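You operate a simulated robot arm through the tools that you are given. There is no shell and no other tool.

You are at the controls of a simulated robot arm. One attempt, no reset.

JOB
Wash the oil stain off the deck, then wax that spot.
Fine: blue pad with soap, white pad with wax; put both pads back. A coat counts when it lies all over at full strength: go over it till it gets no stronger. What is to be rubbed or washed off counts as gone when no trace of it is left.

The check looks at the end state, three seconds after you hand in, the way a careful person would. Anything else that was tipped, shoved, dropped, spilled or broken makes it a failure.

ROBOT AND FRAMES
A 6-joint arm with a two-finger parallel gripper, fixed in place. Base frame: the origin is on the floor under the middle of its stand, x ahead of it, y to its left, z up; the work surface is at about z = 750. Units: mm, degrees, N and s.
With the tool pointing down near the work surface it reaches from about 260 to 680 mm from the base axis. Its first joint turns from -66.0 to 66.0 degrees. Payload 2.9 kg.
The tool frame sits at the grasp point between the pads (the TCP): z along the fingers, y along the line on which they close. The tips reach 30 mm beyond it. The gripper opens to 110 mm. The fingers are 20 mm wide and 10 mm thick; the gripper's body (48 by 112 mm) begins 55 mm behind the TCP.
Orientation is told as [roll, pitch, yaw] about the base's x, y, z axes, in that order, counted from this pose: with the fingers straight down and closing along the base's y, the tool's x points along the base's -x, its y along +y and its z along -z.

CONTROLS
- The arm moves only by the tool servo_tool. Its arguments are lists of equal length, an entry for each row: "slide": the shift along the tool's x, y, z in mm, a list of three; "turn": the turn, a rotation vector about the tool's x, y, z in degrees, a list of three; "jaw": the finger opening in mm, from 0 to 110. In form: {"slide": [[tx, ty, tz], ...], "turn": [[rx, ry, rz], ...], "jaw": [jaw, ...]}. A call has 1 to 20 rows; each row shifts and turns the commanded pose from where the row before left it, along the tool's axes as they then stand. Each row takes 0.2 s and may step no farther than 50 mm and 8.6 degrees from the row before; otherwise, or with a gripper value out of range, the whole call is refused. Where a pose cannot be reached the arm comes as near as it can. A force on the tool above 50 N (or 10 N above the force at the start of the call, whichever is more), or a blocked arm, ends the call early, and 0.2 s more pass. Each finger travels about 108 mm/s and halts on what it meets, pressing with about 44 N; the grip force reading is that of the motor and also rises with nothing between the fingers. The clock runs only during rows and for 0.2 s after the last one: add rows that do not move to give the fingers time. It gives the time, the measured TCP pose, the force on the tool (base axes), the opening and the grip force at its end, in the units of the frame above (readings bear some noise), with the torque about the TCP (base axes, N m) and any sound that the robot's microphone picked up, and new pictures: "views" is both (left out), scene, wrist or none.
- Cameras (640 x 400 px; columns grow to the right, rows downward): "scene" is fixed at [94.7, 436, 1364.3]; the picture's right is [-0.71, -0.71, 0.00], its down [-0.46, 0.46, -0.76] and it looks along [0.54, -0.53, -0.65] (base axes); focal length 368 px, centre (320, 200). "wrist" rides on the gripper at [72, 17, -103] in the tool frame; the picture's right is [-0.23, 0.97, 0.00], its down [-0.76, -0.18, -0.62] and it looks along [-0.61, -0.14, 0.78] (tool axes); focal length 222 px, centre (320, 200). There is no depth. A picture from a camera that has moved, and an enlarged one, comes with that camera's place and axes in the base frame and with its lens. The place of the scene camera against the robot may be out by one fixed shift of up to 25 mm in any direction.
- enlarge(camera, box): a new picture of the part [left, top, right, bottom] of that camera's present view, enlarged. No time passes.
- job_done(): hands the job in; it is judged then, once.

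Nothing tells you positions but the pictures and the camera data. Unless the task says otherwise, let go and move clear before handing in.

The tools are called as name(argument=value, ...) on one line, values as JSON. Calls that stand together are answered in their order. servo_tool: Moves the arm, as the interface text tells. Its arguments: {"type":"object","properties":{"slide":{"type":"array"},"turn":{"type":"array"},"jaw":{"type":"array"},"views":{"type":"string","enum":["both","scene","wrist","none"]}},"required":["slide","turn","jaw"]} The other tools are called the same way: enlarge (camera, box) takes an enlarged picture of a part of a camera's view; job_done () hands the job in.

At the start:

```text
time: 0.0
eef_pos: [363.8, 169.6, 1097.3]
ee_rot: [0.0, 0.0, 0.0]
contact_force: [0.7, 0.3, -0.5]
wrist_torque: [0.01, 0.0, 0.0]
finger_gap: 110.0
grasp_force: 0.1
```

scene: 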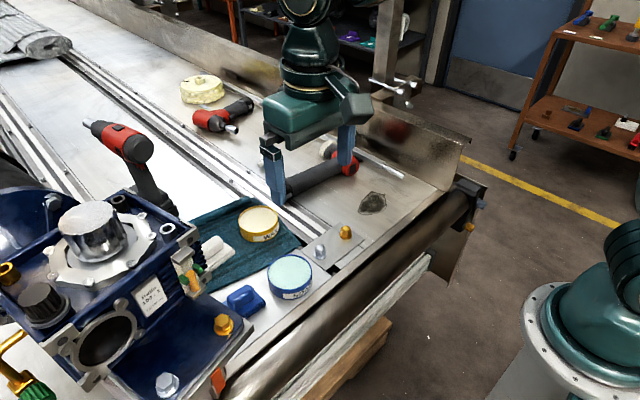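
wrist: 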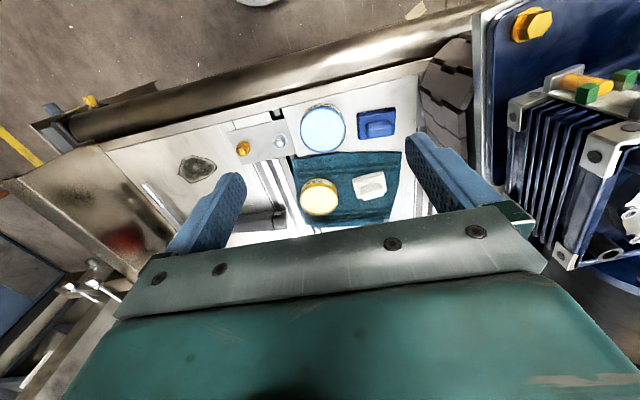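

I see a bench deck with an oil stain, a blue pad next to a tin of pale blue soap, and a white pad next to a yellow wax tin on a green cloth. I'll take enlarged pictures before I move.

enlarge(camera="scene", box=[180, 160, 420, 320])

enlarge(camera="wrist", box=[120, 80, 440, 260])

```text
2.50 times, centred on (300, 240) of scene
camera zoom: at [94.7, 436.0, 1364.3], right [-0.71, -0.71, 0.0], down [-0.46, 0.46, -0.76], along [0.54, -0.53, -0.65], focal length 921 px, centre (370, 100)
```

zoom: 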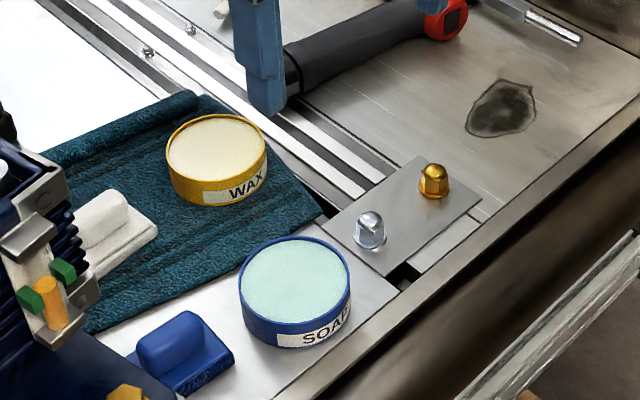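

```text
2.00 times, centred on (280, 170) of wrist
camera zoom: at [291.1, 187.1, 1201.6], right [0.23, 0.97, 0.0], down [0.76, -0.18, 0.62], along [0.61, -0.14, -0.78], focal length 444 px, centre (400, 260)
```

zoom: 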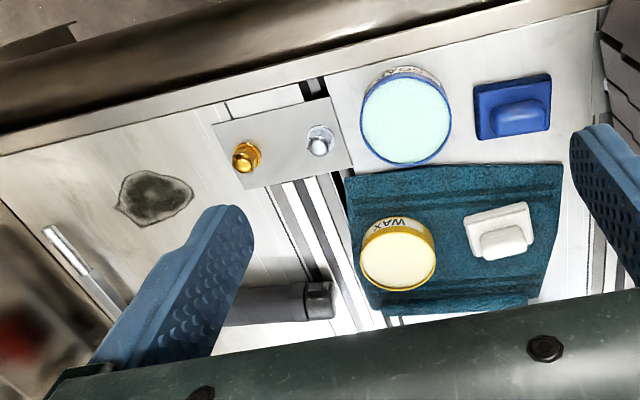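

The wrist view puts the stain near (486,-151), the blue pad near (470,261), the soap near (449,158), the white pad near (615,234) and the wax near (613,111). The engine stands tall beyond y≈340. I'll move closer and yaw 90° so the fingers can close across the pad handle.

servo_tool(slide=[[-25.3, 5, 25], [-25.3, 5, 25], [-25.3, 5, 25], [0, 0, 0], [0, 0, 0], [0, 0, 0], [0, 0, 0], [0, 0, 0], [0, 0, 0], [0, 0, 0], [0, 0, 0], [0, 0, 0], [0, 0, 0], [0, 0, 0]], turn=[[0, 0, 0], [0, 0, 0], [0, 0, 0], [0, 0, -8.1818], [0, 0, -8.1818], [0, 0, -8.1818], [0, 0, -8.1818], [0, 0, -8.1818], [0, 0, -8.1818], [0, 0, -8.1818], [0, 0, -8.1818], [0, 0, -8.1818], [0, 0, -8.1818], [0, 0, -8.1818]], jaw=[110, 110, 110, 110, 110, 110, 110, 110, 110, 110, 110, 110, 110, 110])

```text
time: 3.0
eef_pos: [440.1, 186.4, 1023.0]
ee_rot: [0.0, 0.0, 90.2]
contact_force: [0.9, 0.0, -0.2]
wrist_torque: [-0.03, 0.01, 0.02]
finger_gap: 110.0
grasp_force: 0.1
camera wrist: at [422.6, 113.1, 1127.1], right [-0.97, 0.22, 0.0], down [0.18, 0.76, 0.62], along [0.14, 0.61, -0.78], focal length 222 px, centre (320, 200)
```

scene: 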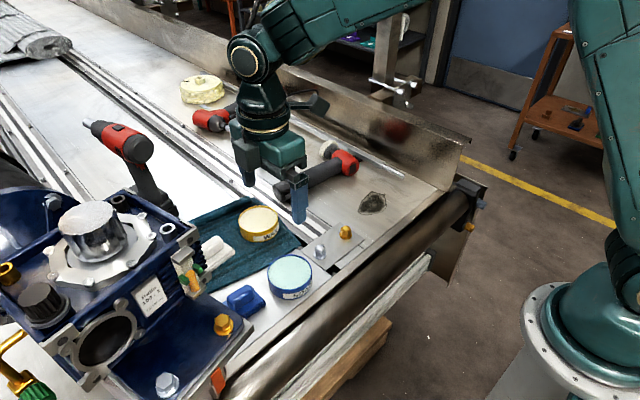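
wrist: 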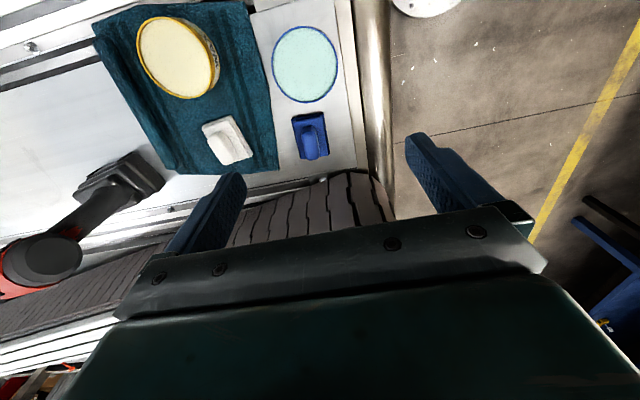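

enlarge(camera="wrist", box=[120, 0, 360, 180])

enlarge(camera="scene", box=[170, 190, 330, 320])

```text
2.22 times, centred on (240, 90) of wrist
camera zoom: at [422.6, 113.1, 1127.1], right [-0.97, 0.22, 0.0], down [0.18, 0.76, 0.62], along [0.14, 0.61, -0.78], focal length 494 px, centre (498, 444)
```

zoom: 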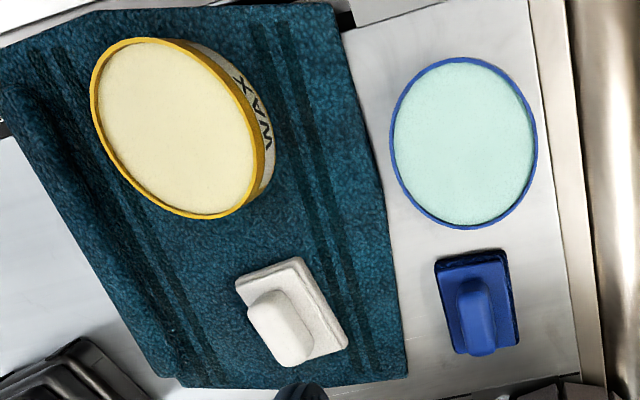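

```text
3.08 times, centred on (250, 255) of scene
camera zoom: at [94.7, 436.0, 1364.3], right [-0.71, -0.71, 0.0], down [-0.46, 0.46, -0.76], along [0.54, -0.53, -0.65], focal length 1133 px, centre (535, 31)
```

zoom: 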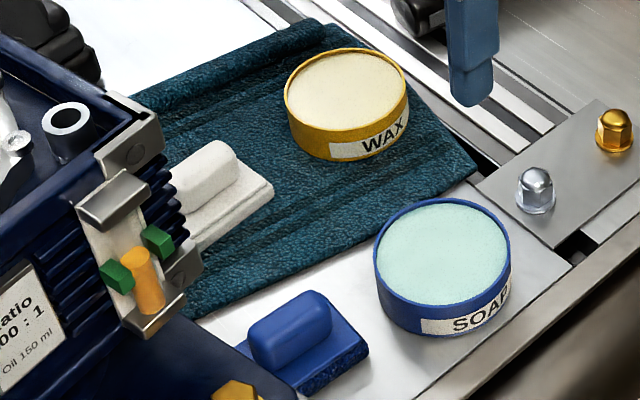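

The pads are about 74×52 mm with a handle ridge along the long side, blue turned about -4.5° and white about +4.5°. I'll hover above the blue pad and line up with it.

servo_tool(slide=[[-24.7, -10.6, 33], [-24.7, -10.6, 33], [-24.6, -10.5, 33], [0, 0, 0], [0, 0, 0]], turn=[[0, 0, 0], [0, 0, 0], [0, 0, 0], [0, 0, 4.5], [0, 0, 0]], jaw=[90, 70, 64, 64, 64])

```text
time: 4.2
eef_pos: [470.9, 258.3, 923.1]
ee_rot: [0.0, -0.1, 85.5]
contact_force: [0.3, -0.2, 0.4]
wrist_torque: [0.0, -0.03, 0.02]
finger_gap: 64.0
grasp_force: 0.1
camera wrist: at [447.7, 187.9, 1027.4], right [-0.95, 0.3, 0.0], down [0.24, 0.74, 0.62], along [0.19, 0.59, -0.78], focal length 222 px, centre (320, 200)
```

scene: 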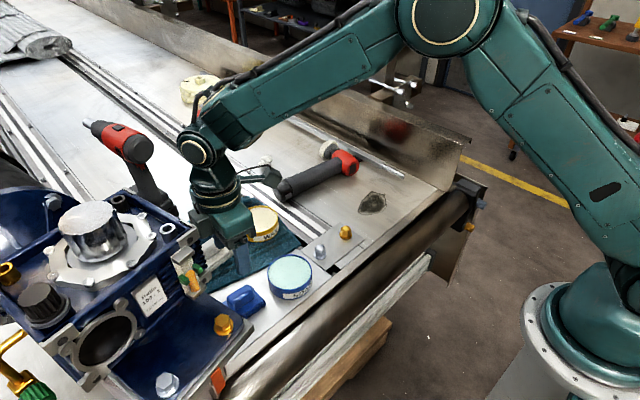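
wrist: 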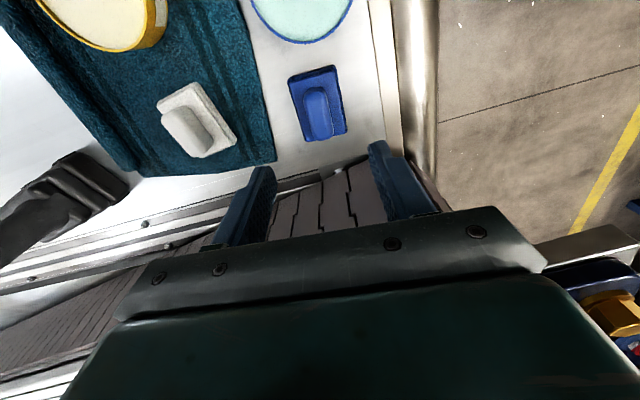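

enlarge(camera="wrist", box=[220, 30, 420, 155])

```text
3.20 times, centred on (320, 92) of wrist
camera zoom: at [447.7, 187.9, 1027.4], right [-0.95, 0.3, 0.0], down [0.24, 0.74, 0.62], along [0.19, 0.59, -0.78], focal length 711 px, centre (320, 544)
```

zoom: 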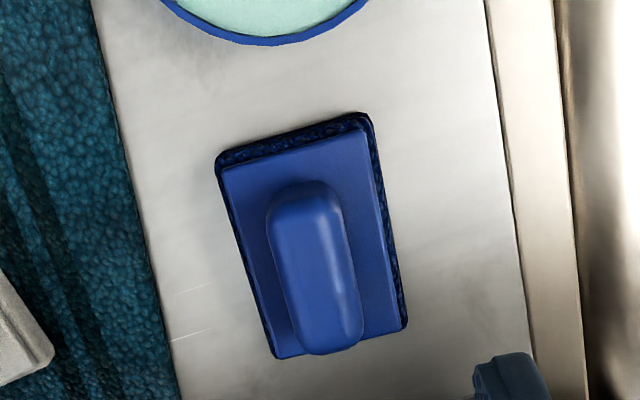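

The pad is centred near (472,259.5) and the yaw is aligned. I'll descend so the fingers straddle the handle.

servo_tool(slide=[[-1, 0, 40], [0, 0, 40], [0, 0, 30], [0, 0, 8], [0, 0, 0]], turn=[[0, 0, 0], [0, 0, 0], [0, 0, 0], [0, 0, 0], [0, 0, 0]], jaw=[64, 64, 64, 64, 64])

```text
time: 5.4
eef_pos: [470.6, 260.2, 806.3]
ee_rot: [0.0, 0.0, 85.5]
contact_force: [0.6, -0.3, -0.2]
wrist_torque: [0.02, 0.03, -0.05]
finger_gap: 64.1
grasp_force: 0.1
camera wrist: at [448.6, 190.2, 909.6], right [-0.95, 0.3, 0.0], down [0.24, 0.74, 0.62], along [0.19, 0.59, -0.78], focal length 222 px, centre (320, 200)
```

scene: 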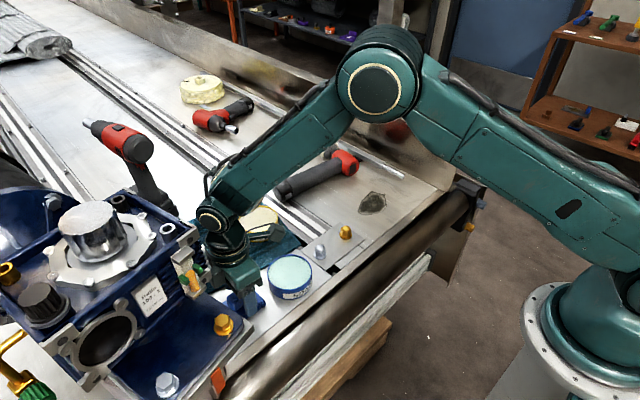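
wrist: 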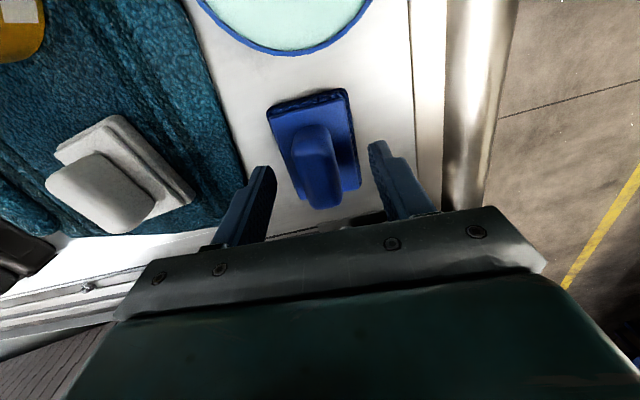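

servo_tool(slide=[[0, 0, 3], [0, 0, 2], [0, 0, 0]], turn=[[0, 0, 0], [0, 0, 0], [0, 0, 0]], jaw=[64, 64, 64], views="wrist")

enlarge(camera="wrist", box=[220, 70, 420, 220])

enlarge(camera="scene", box=[190, 230, 310, 320])

```text
time: 6.2
eef_pos: [470.9, 261.4, 801.1]
ee_rot: [0.0, 0.0, 85.5]
contact_force: [-0.7, -0.5, -0.1]
wrist_torque: [0.02, 0.0, 0.01]
finger_gap: 63.9
grasp_force: 0.1
camera wrist: at [449.0, 190.4, 904.1], right [-0.95, 0.3, 0.0], down [0.24, 0.75, 0.62], along [0.19, 0.59, -0.78], focal length 222 px, centre (320, 200)
```

wrist: 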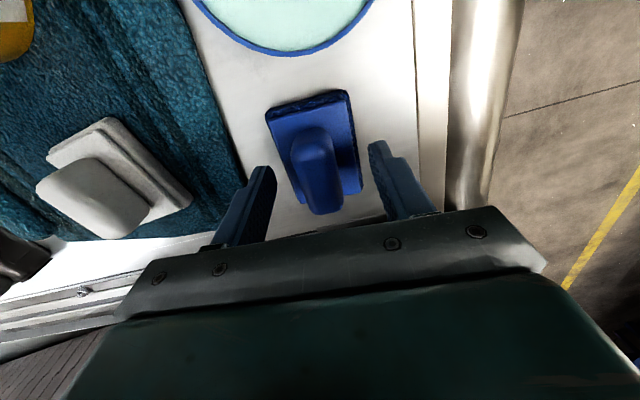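

```text
2.67 times, centred on (320, 145) of wrist
camera zoom: at [449.0, 190.4, 904.1], right [-0.95, 0.3, 0.0], down [0.24, 0.75, 0.62], along [0.19, 0.59, -0.78], focal length 592 px, centre (320, 347)
```

zoom: 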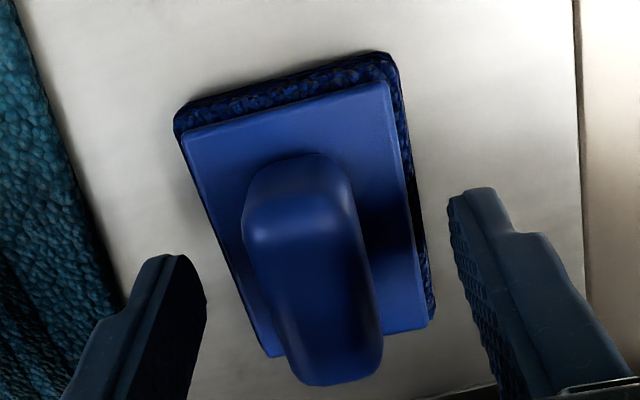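

```text
4.44 times, centred on (250, 275) of scene
camera zoom: at [94.7, 436.0, 1364.3], right [-0.71, -0.71, 0.0], down [-0.46, 0.46, -0.76], along [0.54, -0.53, -0.65], focal length 1637 px, centre (631, -133)
```

zoom: 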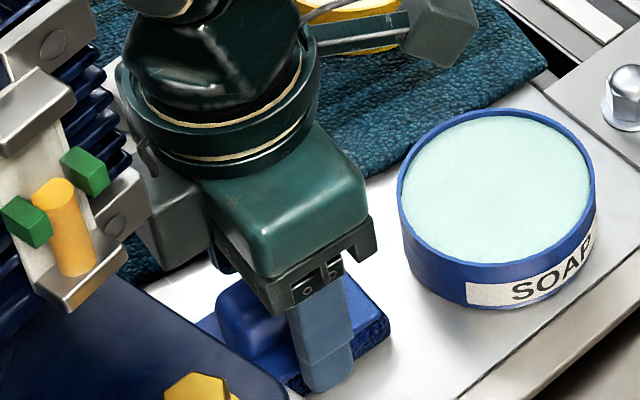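

servo_tool(slide=[[0, 0, 1.5], [0, 0, 1.5], [0, 0, 0], [0, 0, 0], [0, 0, 0], [0, 0, 0]], turn=[[0, 0, 0], [0, 0, 0], [0, 0, 0], [0, 0, 0], [0, 0, 0], [0, 0, 0]], jaw=[64, 64, 50, 36, 20, 15])

```text
time: 7.6
eef_pos: [471.5, 260.2, 797.9]
ee_rot: [0.0, 0.0, 85.6]
contact_force: [0.9, -1.4, 2.1]
wrist_torque: [-0.04, -0.04, 0.02]
finger_gap: 53.9
grasp_force: 43.6
camera wrist: at [449.2, 189.6, 901.2], right [-0.95, 0.3, 0.0], down [0.24, 0.75, 0.62], along [0.19, 0.59, -0.78], focal length 222 px, centre (320, 200)
```

scene: 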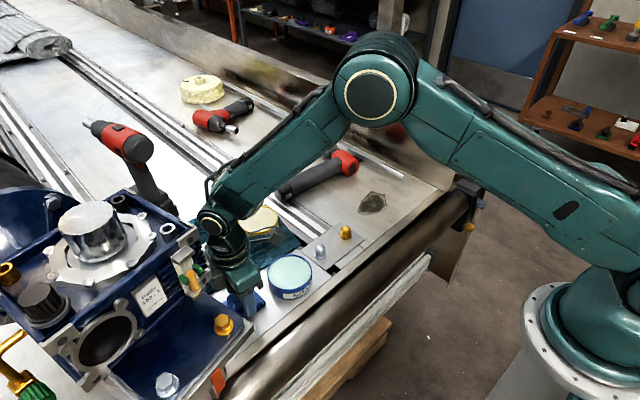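
wrist: 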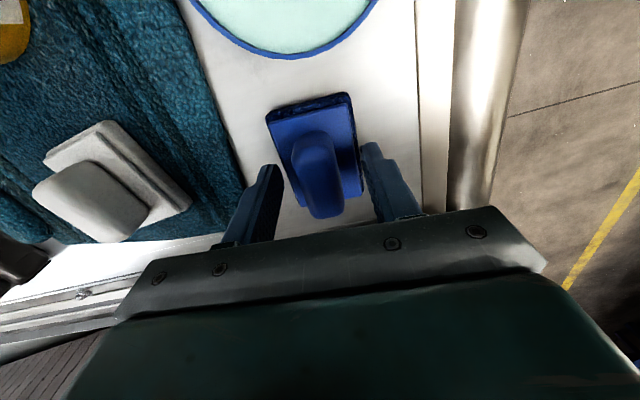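

The fingers stopped at 53.9 mm, which is the width of the pad's base, so the tips are too low. I'll open, raise a few mm and close on the handle.

servo_tool(slide=[[0, 0, 0], [0, 0, 0], [0, 0, -4], [0, 0, -4], [0, 0, 0], [0, 0, 0], [0, 0, 0], [0, 0, 0]], turn=[[0, 0, 0], [0, 0, 0], [0, 0, 0], [0, 0, 0], [0, 0, 0], [0, 0, 0], [0, 0, 0], [0, 0, 0]], jaw=[60, 66, 66, 66, 50, 36, 20, 15])

enlarge(camera="wrist", box=[220, 70, 420, 220])

enlarge(camera="scene", box=[190, 230, 310, 320])

```text
time: 9.4
eef_pos: [470.7, 261.9, 806.7]
ee_rot: [0.0, -0.1, 85.5]
contact_force: [-0.9, 0.0, 1.8]
wrist_torque: [0.09, 0.05, 0.03]
finger_gap: 23.0
grasp_force: 43.7
camera wrist: at [448.5, 189.8, 908.8], right [-0.95, 0.3, 0.0], down [0.24, 0.75, 0.62], along [0.19, 0.59, -0.78], focal length 222 px, centre (320, 200)
```

scene: 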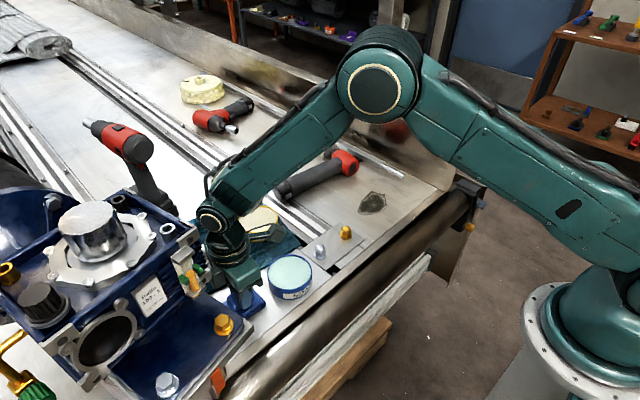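
wrist: 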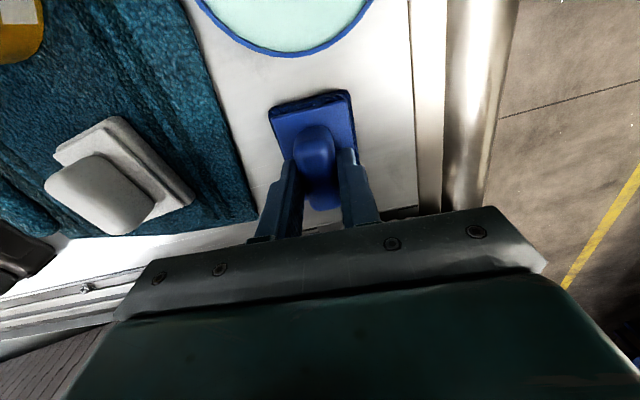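

```text
2.67 times, centred on (320, 145) of wrist
camera zoom: at [448.5, 189.8, 908.8], right [-0.95, 0.3, 0.0], down [0.24, 0.75, 0.62], along [0.19, 0.59, -0.78], focal length 592 px, centre (320, 347)
```

zoom: 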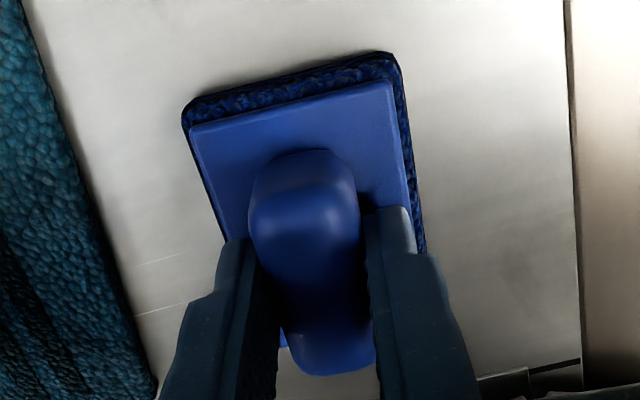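

```text
4.44 times, centred on (250, 275) of scene
camera zoom: at [94.6, 436.0, 1364.3], right [-0.71, -0.71, 0.0], down [-0.46, 0.46, -0.76], along [0.54, -0.53, -0.65], focal length 1637 px, centre (631, -133)
```

zoom: 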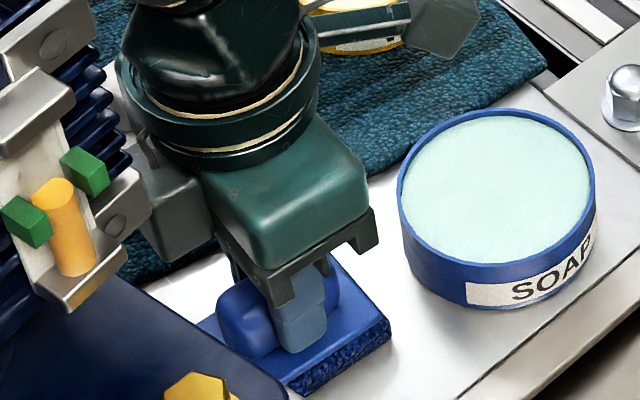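

I have the handle, with a 23 mm gap; the release pose for later is about (471,260.5,806) at yaw 85.5. Now I'll lift and move over the soap tin.

servo_tool(slide=[[0, 0, -25], [0, 0, -40], [0, 0, -40], [0, 0, 0]], turn=[[0, 0, 0], [0, 0, 0], [0, 0, 0], [0, 0, 0]], jaw=[15, 15, 15, 15])

enlarge(camera="wrist", box=[180, 0, 420, 180])

enlarge(camera="scene", box=[190, 200, 350, 320])

```text
time: 10.4
eef_pos: [470.0, 258.8, 909.5]
ee_rot: [0.0, -0.1, 85.4]
contact_force: [0.0, 0.0, -1.0]
wrist_torque: [0.0, 0.02, 0.03]
finger_gap: 22.9
grasp_force: 44.2
camera wrist: at [447.7, 188.0, 1012.9], right [-0.95, 0.3, 0.0], down [0.24, 0.75, 0.62], along [0.19, 0.59, -0.78], focal length 222 px, centre (320, 200)
```

scene: 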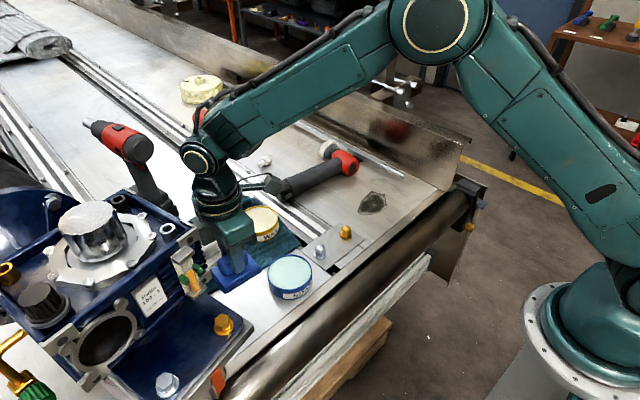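
wrist: 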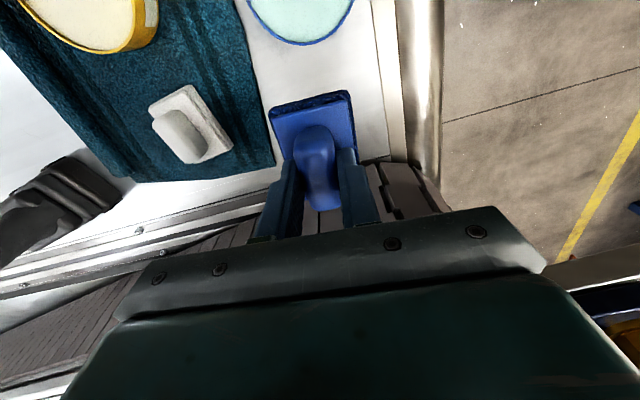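

```text
2.22 times, centred on (300, 90) of wrist
camera zoom: at [447.7, 188.0, 1012.9], right [-0.95, 0.3, 0.0], down [0.24, 0.75, 0.62], along [0.19, 0.59, -0.78], focal length 494 px, centre (364, 444)
```

zoom: 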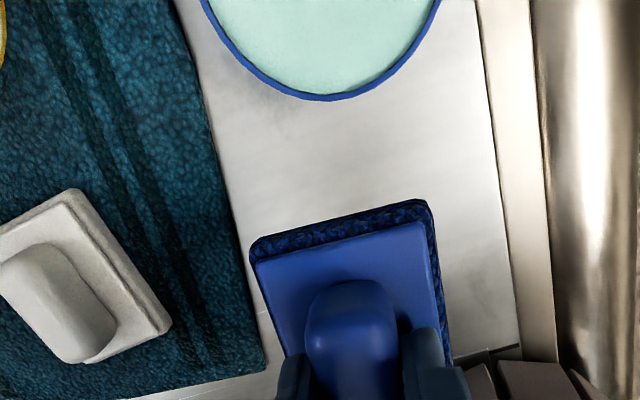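

```text
3.33 times, centred on (270, 260) of scene
camera zoom: at [94.7, 436.0, 1364.3], right [-0.71, -0.71, 0.0], down [-0.46, 0.46, -0.76], along [0.54, -0.53, -0.65], focal length 1228 px, centre (487, 0)
```

zoom: 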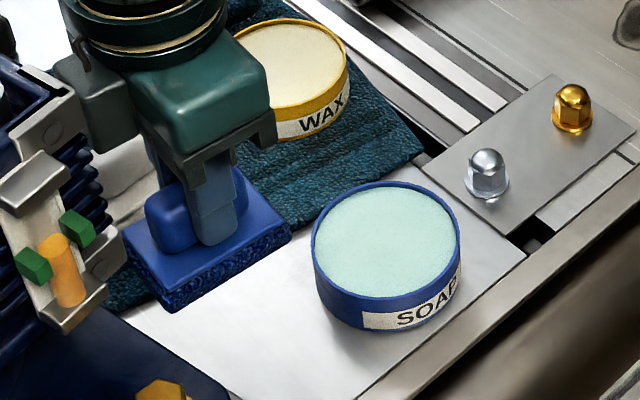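

servo_tool(slide=[[35.4, 4.1, 0], [35.4, 4.1, 0], [35.4, 4.1, 0], [0, 0, 20], [0, 0, 0]], turn=[[0, 0, 0], [0, 0, 0], [0, 0, 0], [0, 0, 0], [0, 0, 0]], jaw=[15, 15, 15, 15, 15])

enlarge(camera="wrist", box=[220, 60, 420, 220])

enlarge(camera="scene", box=[220, 200, 360, 320])

```text
time: 11.6
eef_pos: [451.9, 153.6, 891.9]
ee_rot: [0.0, -0.1, 85.5]
contact_force: [-0.3, 0.5, -0.6]
wrist_torque: [-0.01, -0.01, -0.01]
finger_gap: 22.9
grasp_force: 43.9
camera wrist: at [429.3, 83.1, 994.7], right [-0.95, 0.3, 0.0], down [0.24, 0.75, 0.62], along [0.19, 0.59, -0.78], focal length 222 px, centre (320, 200)
```

scene: 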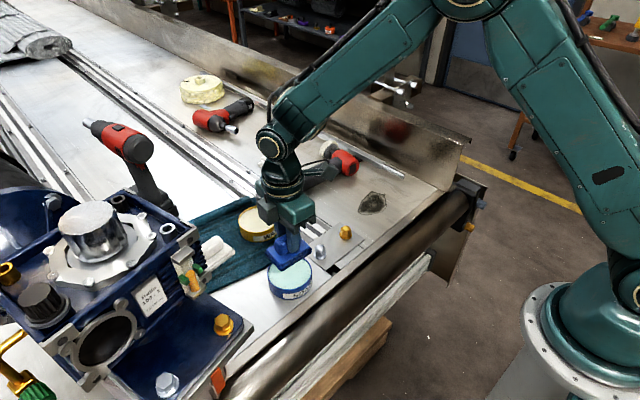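
wrist: 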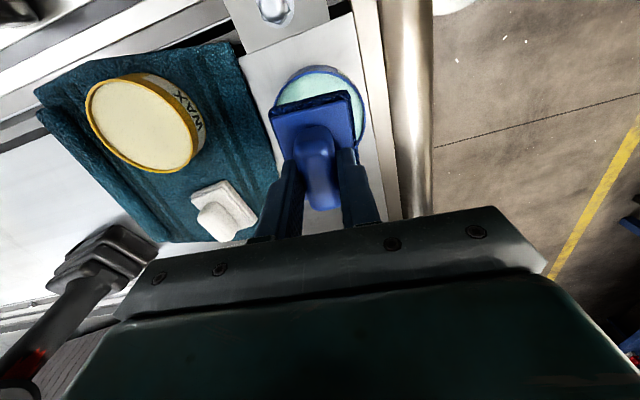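

```text
2.50 times, centred on (320, 140) of wrist
camera zoom: at [429.3, 83.1, 994.7], right [-0.95, 0.3, 0.0], down [0.24, 0.75, 0.62], along [0.19, 0.59, -0.78], focal length 555 px, centre (320, 350)
```

zoom: 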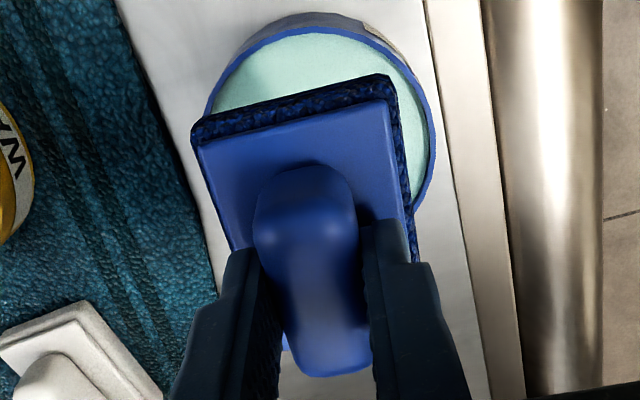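

```text
3.33 times, centred on (290, 260) of scene
camera zoom: at [94.7, 436.0, 1364.3], right [-0.71, -0.71, 0.0], down [-0.46, 0.46, -0.76], along [0.54, -0.53, -0.65], focal length 1228 px, centre (420, 0)
```

zoom: 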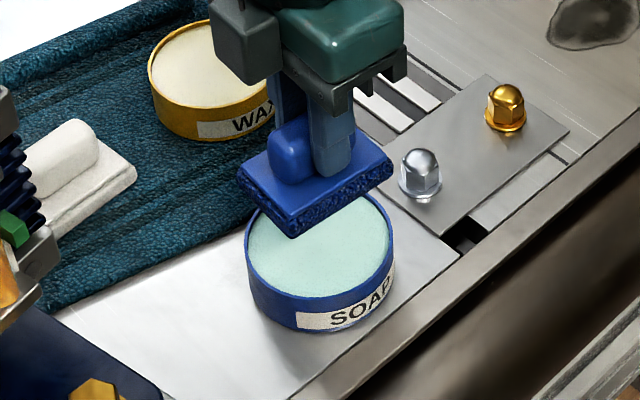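

I'm centred over the soap tin at about (451,154). I'll lower gently until the pad touches the soap.

servo_tool(slide=[[0, 0, 25], [0, 0, 20], [0, 0, 0]], turn=[[0, 0, 0], [0, 0, 0], [0, 0, 0]], jaw=[15, 15, 15], views="none")

servo_tool(slide=[[0, 0, 2], [0, 0, 2], [0, 0, 0]], turn=[[0, 0, 0], [0, 0, 0], [0, 0, 0]], jaw=[15, 15, 15], views="scene")

enlarge(camera="scene", box=[220, 200, 360, 320])

```text
time: 12.4
eef_pos: [452.6, 155.5, 844.1]
ee_rot: [-0.1, -0.1, 85.6]
contact_force: [-0.4, 0.1, -0.1]
wrist_torque: [0.01, -0.02, -0.02]
finger_gap: 22.8
grasp_force: 43.9
```

```text
time: 13.2
eef_pos: [451.8, 154.6, 841.5]
ee_rot: [0.0, -0.1, 85.7]
contact_force: [0.2, -0.2, -0.9]
wrist_torque: [0.01, -0.01, 0.02]
finger_gap: 22.8
grasp_force: 44.5
```

scene: 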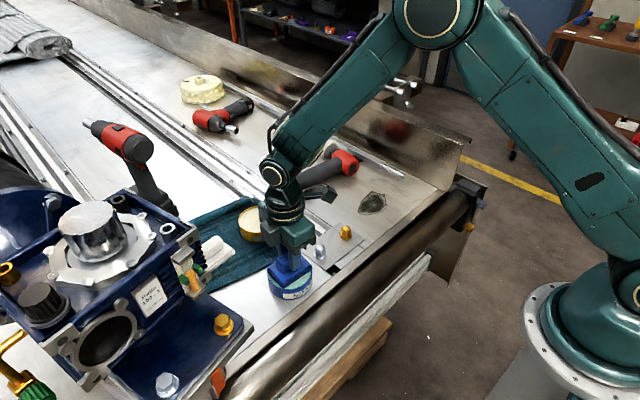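

```text
3.33 times, centred on (290, 260) of scene
camera zoom: at [94.7, 436.0, 1364.3], right [-0.71, -0.71, 0.0], down [-0.46, 0.46, -0.76], along [0.54, -0.53, -0.65], focal length 1228 px, centre (420, 0)
```

zoom: 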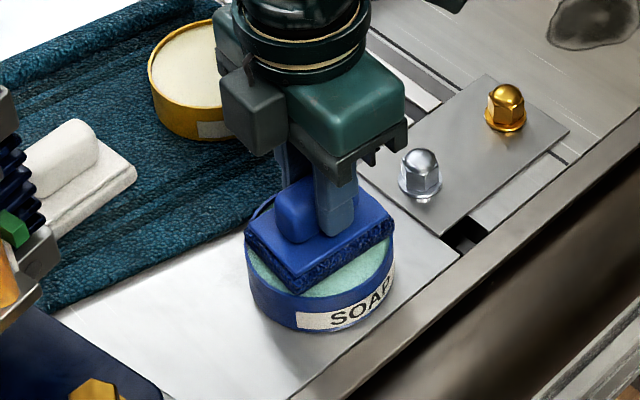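

servo_tool(slide=[[0, 0, 2], [0, 0, 1], [0, 0, 0]], turn=[[0, 0, 0], [0, 0, 0], [0, 0, 0]], jaw=[15, 15, 15], views="none")

servo_tool(slide=[[0, 0, 2], [0, 0, 1], [0, 0, 0]], turn=[[0, 0, 0], [0, 0, 0], [0, 0, 0]], jaw=[15, 15, 15], views="none")

```text
time: 14.0
eef_pos: [449.2, 157.3, 839.1]
ee_rot: [0.1, 0.0, 85.4]
contact_force: [0.0, 0.1, -1.5]
wrist_torque: [-0.01, 0.02, -0.01]
finger_gap: 22.9
grasp_force: 43.9
```

```text
time: 14.8
eef_pos: [451.7, 156.3, 837.1]
ee_rot: [0.0, 0.0, 85.5]
contact_force: [-0.2, -0.8, -1.0]
wrist_torque: [0.05, 0.03, -0.03]
finger_gap: 22.9
grasp_force: 43.3
```

servo_tool(slide=[[0, 0, 2], [0, 0, 0]], turn=[[0, 0, 0], [0, 0, 0]], jaw=[15, 15], views="none")

servo_tool(slide=[[0, 0, 2], [0, 0, 0]], turn=[[0, 0, 0], [0, 0, 0]], jaw=[15, 15], views="scene")

enlarge(camera="scene", box=[240, 210, 340, 310])

```text
time: 15.4
eef_pos: [449.9, 156.6, 835.5]
ee_rot: [-0.1, 0.0, 85.5]
contact_force: [-6.7, -3.1, 28.2]
wrist_torque: [-0.1, 0.57, 0.02]
finger_gap: 22.8
grasp_force: 43.9
```

```text
time: 16.0
eef_pos: [452.0, 157.0, 836.6]
ee_rot: [-0.2, -0.1, 85.4]
contact_force: [-0.4, -0.5, 6.0]
wrist_torque: [-0.02, 0.06, 0.01]
finger_gap: 23.0
grasp_force: 44.1
stopped in row 2: the force on the tool passed its limit at 50 N (the readings are from after the stop); the commanded pose is now the measured one
```

scene: 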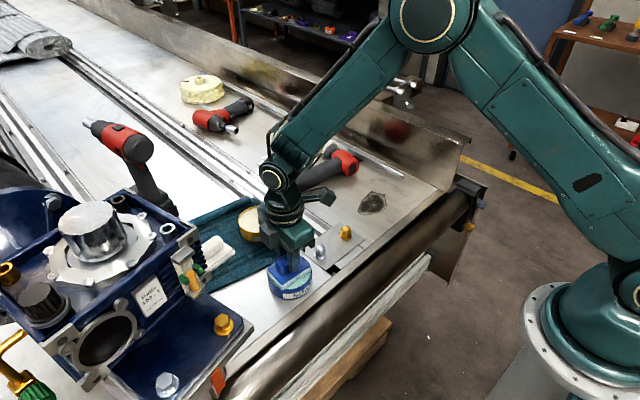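

```text
4.00 times, centred on (290, 260) of scene
camera zoom: at [94.6, 436.0, 1364.3], right [-0.71, -0.71, 0.0], down [-0.46, 0.46, -0.76], along [0.54, -0.53, -0.65], focal length 1473 px, centre (440, -40)
```

zoom: 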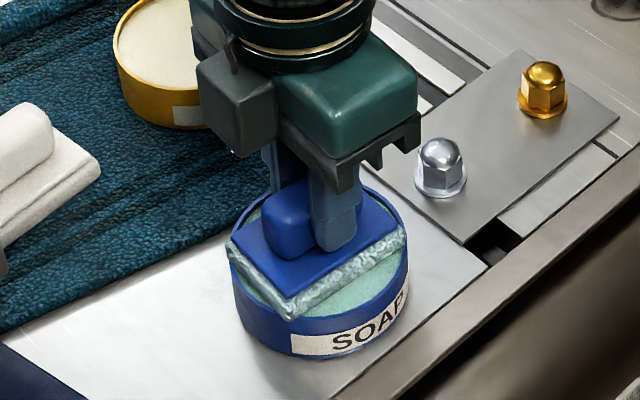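

The sponge has taken on the soap colour. I'll lift and carry it over to the stain.

servo_tool(slide=[[0, 0, -10], [0, 0, -27], [0, 0, -27], [43.5, -8.3, 0], [43.5, -8.3, 0], [43.5, -8.3, 0], [43.5, -8.3, 0], [43.5, -8.3, 0], [43.5, -8.3, 0], [43.4, -8.3, 0], [0, 0, 0]], turn=[[0, 0, 0], [0, 0, 0], [0, 0, 0], [0, 0, 0], [0, 0, 0], [0, 0, 0], [0, 0, 0], [0, 0, 0], [0, 0, 0], [0, 0, 0], [0, 0, 0]], jaw=[15, 15, 15, 15, 15, 15, 15, 15, 15, 15, 15])

enlarge(camera="wrist", box=[200, 0, 440, 180])

enlarge(camera="scene", box=[240, 150, 440, 300])

```text
time: 18.4
eef_pos: [485.3, -151.1, 895.6]
ee_rot: [-0.1, -0.2, 85.5]
contact_force: [-0.1, -0.1, -0.3]
wrist_torque: [0.02, 0.01, -0.04]
finger_gap: 22.6
grasp_force: 43.8
camera wrist: at [462.1, -222.2, 999.2], right [-0.95, 0.3, 0.0], down [0.24, 0.74, 0.62], along [0.19, 0.59, -0.78], focal length 222 px, centre (320, 200)
```

scene: 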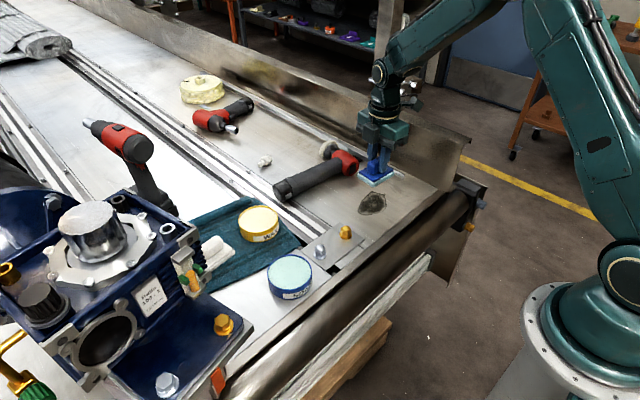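
wrist: 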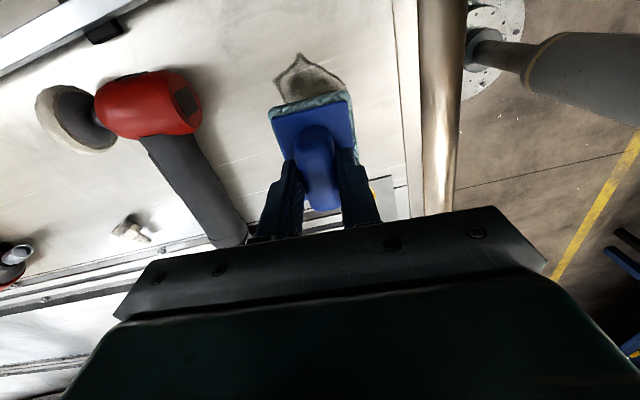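

```text
2.22 times, centred on (320, 90) of wrist
camera zoom: at [462.1, -222.2, 999.2], right [-0.95, 0.3, 0.0], down [0.24, 0.74, 0.62], along [0.19, 0.59, -0.78], focal length 494 px, centre (320, 444)
```

zoom: 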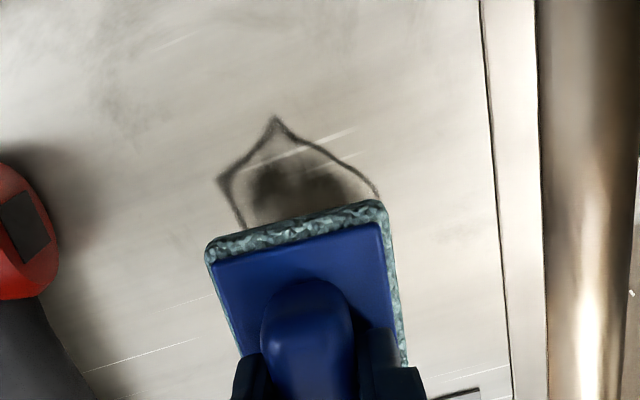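

```text
2.67 times, centred on (340, 225) of scene
camera zoom: at [94.7, 436.0, 1364.3], right [-0.71, -0.71, 0.0], down [-0.46, 0.46, -0.76], along [0.54, -0.53, -0.65], focal length 982 px, centre (267, 133)
```

zoom: 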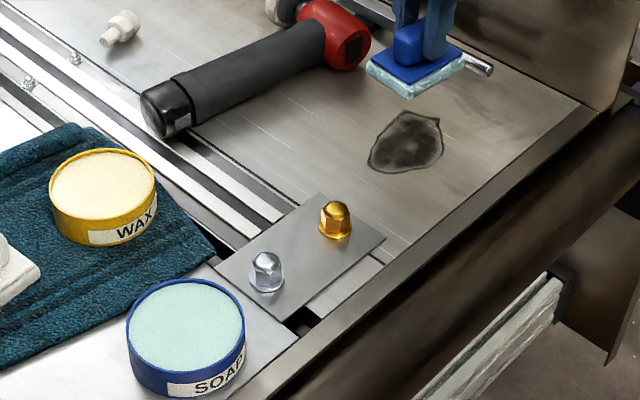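

The stain spans about x 450–518, y −206 to −100. I'm above it and will lower until the pad touches the deck.

servo_tool(slide=[[0, 0, 35], [0, 0, 35], [0, 0, 12], [0, 0, 0]], turn=[[0, 0, 0], [0, 0, 0], [0, 0, 0], [0, 0, 0]], jaw=[15, 15, 15, 15], views="none")

servo_tool(slide=[[0, 0, 2], [0, 0, 2], [0, 0, 0]], turn=[[0, 0, 0], [0, 0, 0], [0, 0, 0]], jaw=[15, 15, 15], views="scene")

enlarge(camera="scene", box=[320, 130, 440, 230])

```text
time: 19.4
eef_pos: [484.7, -151.2, 815.8]
ee_rot: [-0.1, -0.1, 85.5]
contact_force: [0.1, -0.2, -1.3]
wrist_torque: [-0.02, -0.01, 0.04]
finger_gap: 22.8
grasp_force: 44.3
```

```text
time: 20.2
eef_pos: [485.1, -150.0, 812.8]
ee_rot: [-0.2, -0.1, 85.5]
contact_force: [0.4, 0.5, -0.2]
wrist_torque: [0.03, 0.01, 0.01]
finger_gap: 22.7
grasp_force: 43.8
```

scene: 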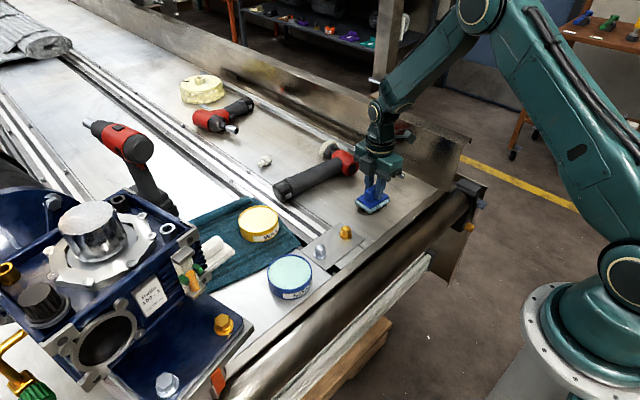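

```text
4.00 times, centred on (380, 180) of scene
camera zoom: at [94.7, 436.0, 1364.3], right [-0.71, -0.71, 0.0], down [-0.46, 0.46, -0.76], along [0.54, -0.53, -0.65], focal length 1473 px, centre (80, 280)
```

zoom: 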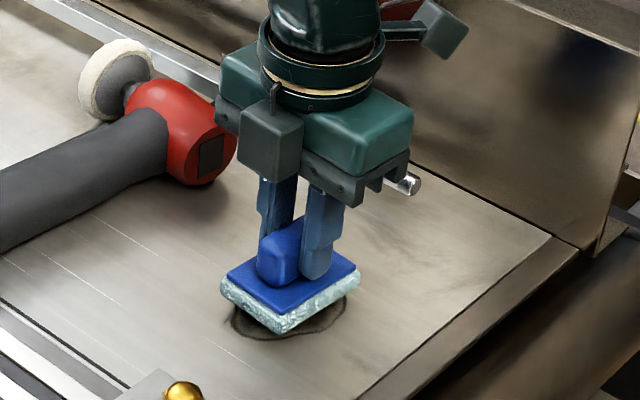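

servo_tool(slide=[[0, 0, 2], [0, 0, 1.5], [0, 0, 0]], turn=[[0, 0, 0], [0, 0, 0], [0, 0, 0]], jaw=[15, 15, 15], views="none")

servo_tool(slide=[[0, 0, 1.5], [0, 0, 0]], turn=[[0, 0, 0], [0, 0, 0]], jaw=[15, 15], views="none")

```text
time: 21.0
eef_pos: [485.7, -151.9, 809.8]
ee_rot: [-0.2, -0.1, 85.5]
contact_force: [0.7, -0.2, -0.9]
wrist_torque: [0.0, 0.02, 0.0]
finger_gap: 22.6
grasp_force: 44.1
```

```text
time: 21.6
eef_pos: [485.8, -151.4, 808.7]
ee_rot: [0.0, -0.1, 85.5]
contact_force: [-0.8, 0.0, -0.3]
wrist_torque: [-0.02, 0.03, -0.01]
finger_gap: 22.8
grasp_force: 43.9
```

servo_tool(slide=[[0, 0, 1.2], [0, 0, 0]], turn=[[0, 0, 0], [0, 0, 0]], jaw=[15, 15], views="none")

servo_tool(slide=[[0, 0, 1], [0, 0, 0]], turn=[[0, 0, 0], [0, 0, 0]], jaw=[15, 15], views="none")

```text
time: 22.2
eef_pos: [484.6, -151.7, 806.7]
ee_rot: [-0.1, -0.1, 85.5]
contact_force: [0.3, 0.1, 0.3]
wrist_torque: [0.02, 0.0, 0.0]
finger_gap: 22.7
grasp_force: 43.5
```

```text
time: 22.8
eef_pos: [485.2, -150.6, 806.3]
ee_rot: [-0.1, -0.1, 85.5]
contact_force: [0.1, 0.4, -0.9]
wrist_torque: [0.0, 0.02, 0.0]
finger_gap: 23.0
grasp_force: 43.8
```

servo_tool(slide=[[0, 0, 1], [0, 0, 0]], turn=[[0, 0, 0], [0, 0, 0]], jaw=[15, 15], views="none")

servo_tool(slide=[[0, 0, 0.7], [0, 0, 0]], turn=[[0, 0, 0], [0, 0, 0]], jaw=[15, 15], views="scene")

```text
time: 23.4
eef_pos: [485.4, -150.0, 804.5]
ee_rot: [-0.1, -0.1, 85.5]
contact_force: [-0.9, -0.7, 1.9]
wrist_torque: [0.09, 0.07, 0.07]
finger_gap: 22.6
grasp_force: 43.7
```

```text
time: 24.0
eef_pos: [486.0, -150.9, 805.1]
ee_rot: [-0.1, -0.1, 85.5]
contact_force: [-2.7, 1.5, 12.0]
wrist_torque: [0.19, 0.21, 0.01]
finger_gap: 22.8
grasp_force: 43.6
```

scene: 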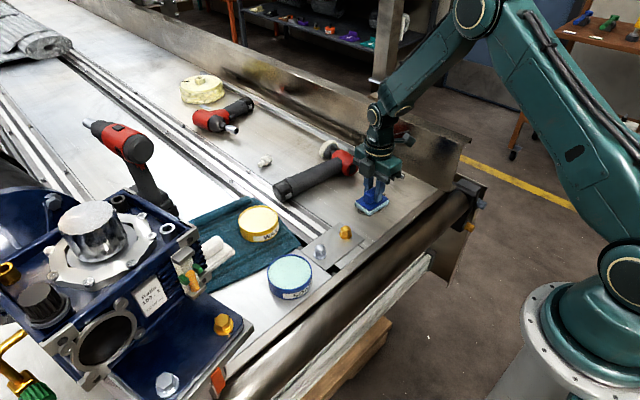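

The pad is in contact at z≈805 with about 12 N. I'll do a short test scrub along y.

servo_tool(slide=[[8, 0, 0], [8, 0, 0], [8, 0, 0], [-8, 0, 0], [-8, 0, 0], [-8, 0, 0], [-8, 0, 0], [-8, 0, 0], [-8, 0, 0], [8, 0, 0], [8, 0, 0], [8, 0, 0]], turn=[[0, 0, 0], [0, 0, 0], [0, 0, 0], [0, 0, 0], [0, 0, 0], [0, 0, 0], [0, 0, 0], [0, 0, 0], [0, 0, 0], [0, 0, 0], [0, 0, 0], [0, 0, 0]], jaw=[15, 15, 15, 15, 15, 15, 15, 15, 15, 15, 15, 15])

enlarge(camera="scene", box=[320, 130, 440, 230])

enlarge(camera="wrist", box=[200, 20, 440, 220])

```text
time: 26.6
eef_pos: [485.8, -148.8, 805.5]
ee_rot: [-0.3, -0.2, 85.7]
contact_force: [2.0, 13.1, 28.0]
wrist_torque: [0.34, 0.11, -0.08]
finger_gap: 23.0
grasp_force: 43.6
camera wrist: at [463.1, -220.2, 907.8], right [-0.95, 0.3, 0.0], down [0.23, 0.74, 0.63], along [0.19, 0.6, -0.78], focal length 222 px, centre (320, 200)
```

scene: 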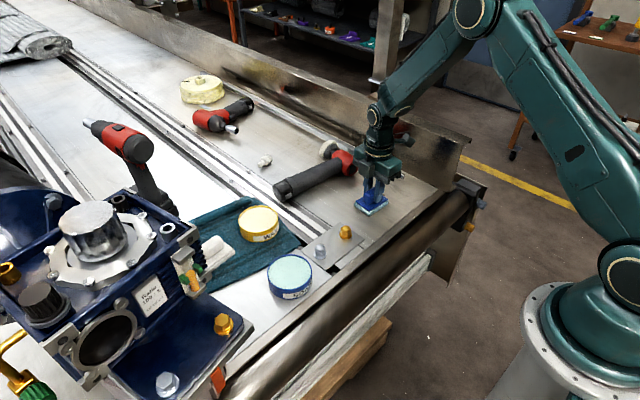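
wrist: 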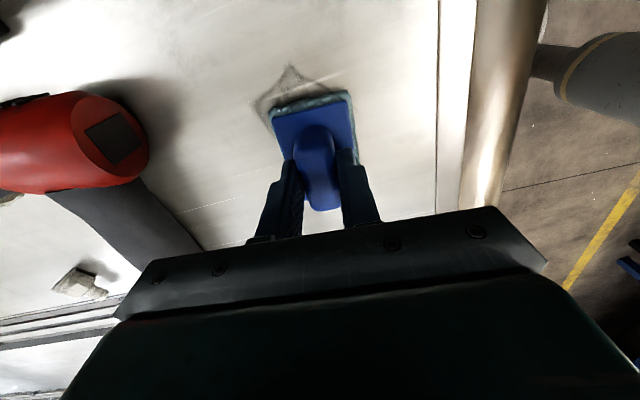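

```text
4.00 times, centred on (380, 180) of scene
camera zoom: at [94.2, 436.4, 1364.2], right [-0.71, -0.71, 0.0], down [-0.46, 0.46, -0.76], along [0.54, -0.53, -0.65], focal length 1473 px, centre (80, 280)
```

zoom: 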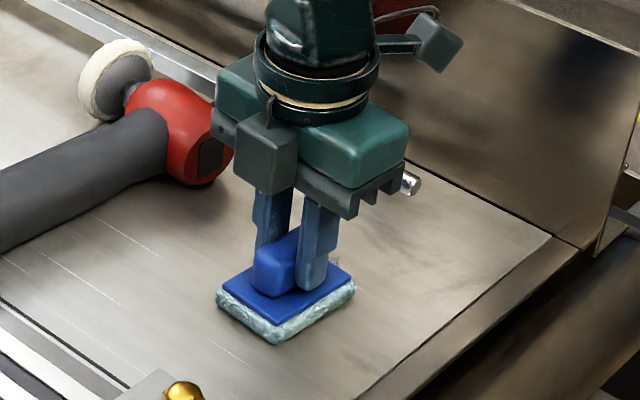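

```text
2.00 times, centred on (320, 120) of wrist
camera zoom: at [463.1, -220.2, 907.8], right [-0.95, 0.3, 0.0], down [0.23, 0.74, 0.63], along [0.19, 0.6, -0.78], focal length 444 px, centre (320, 360)
```

zoom: 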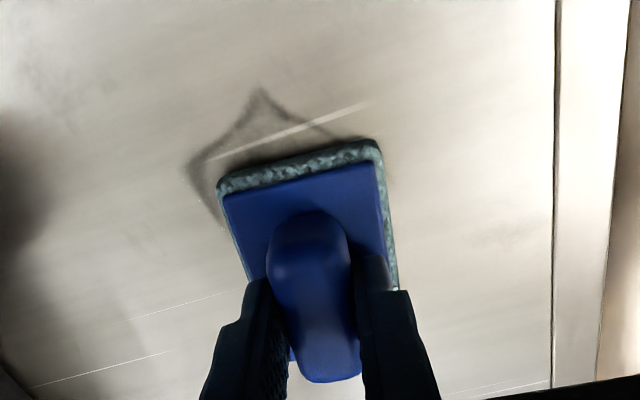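

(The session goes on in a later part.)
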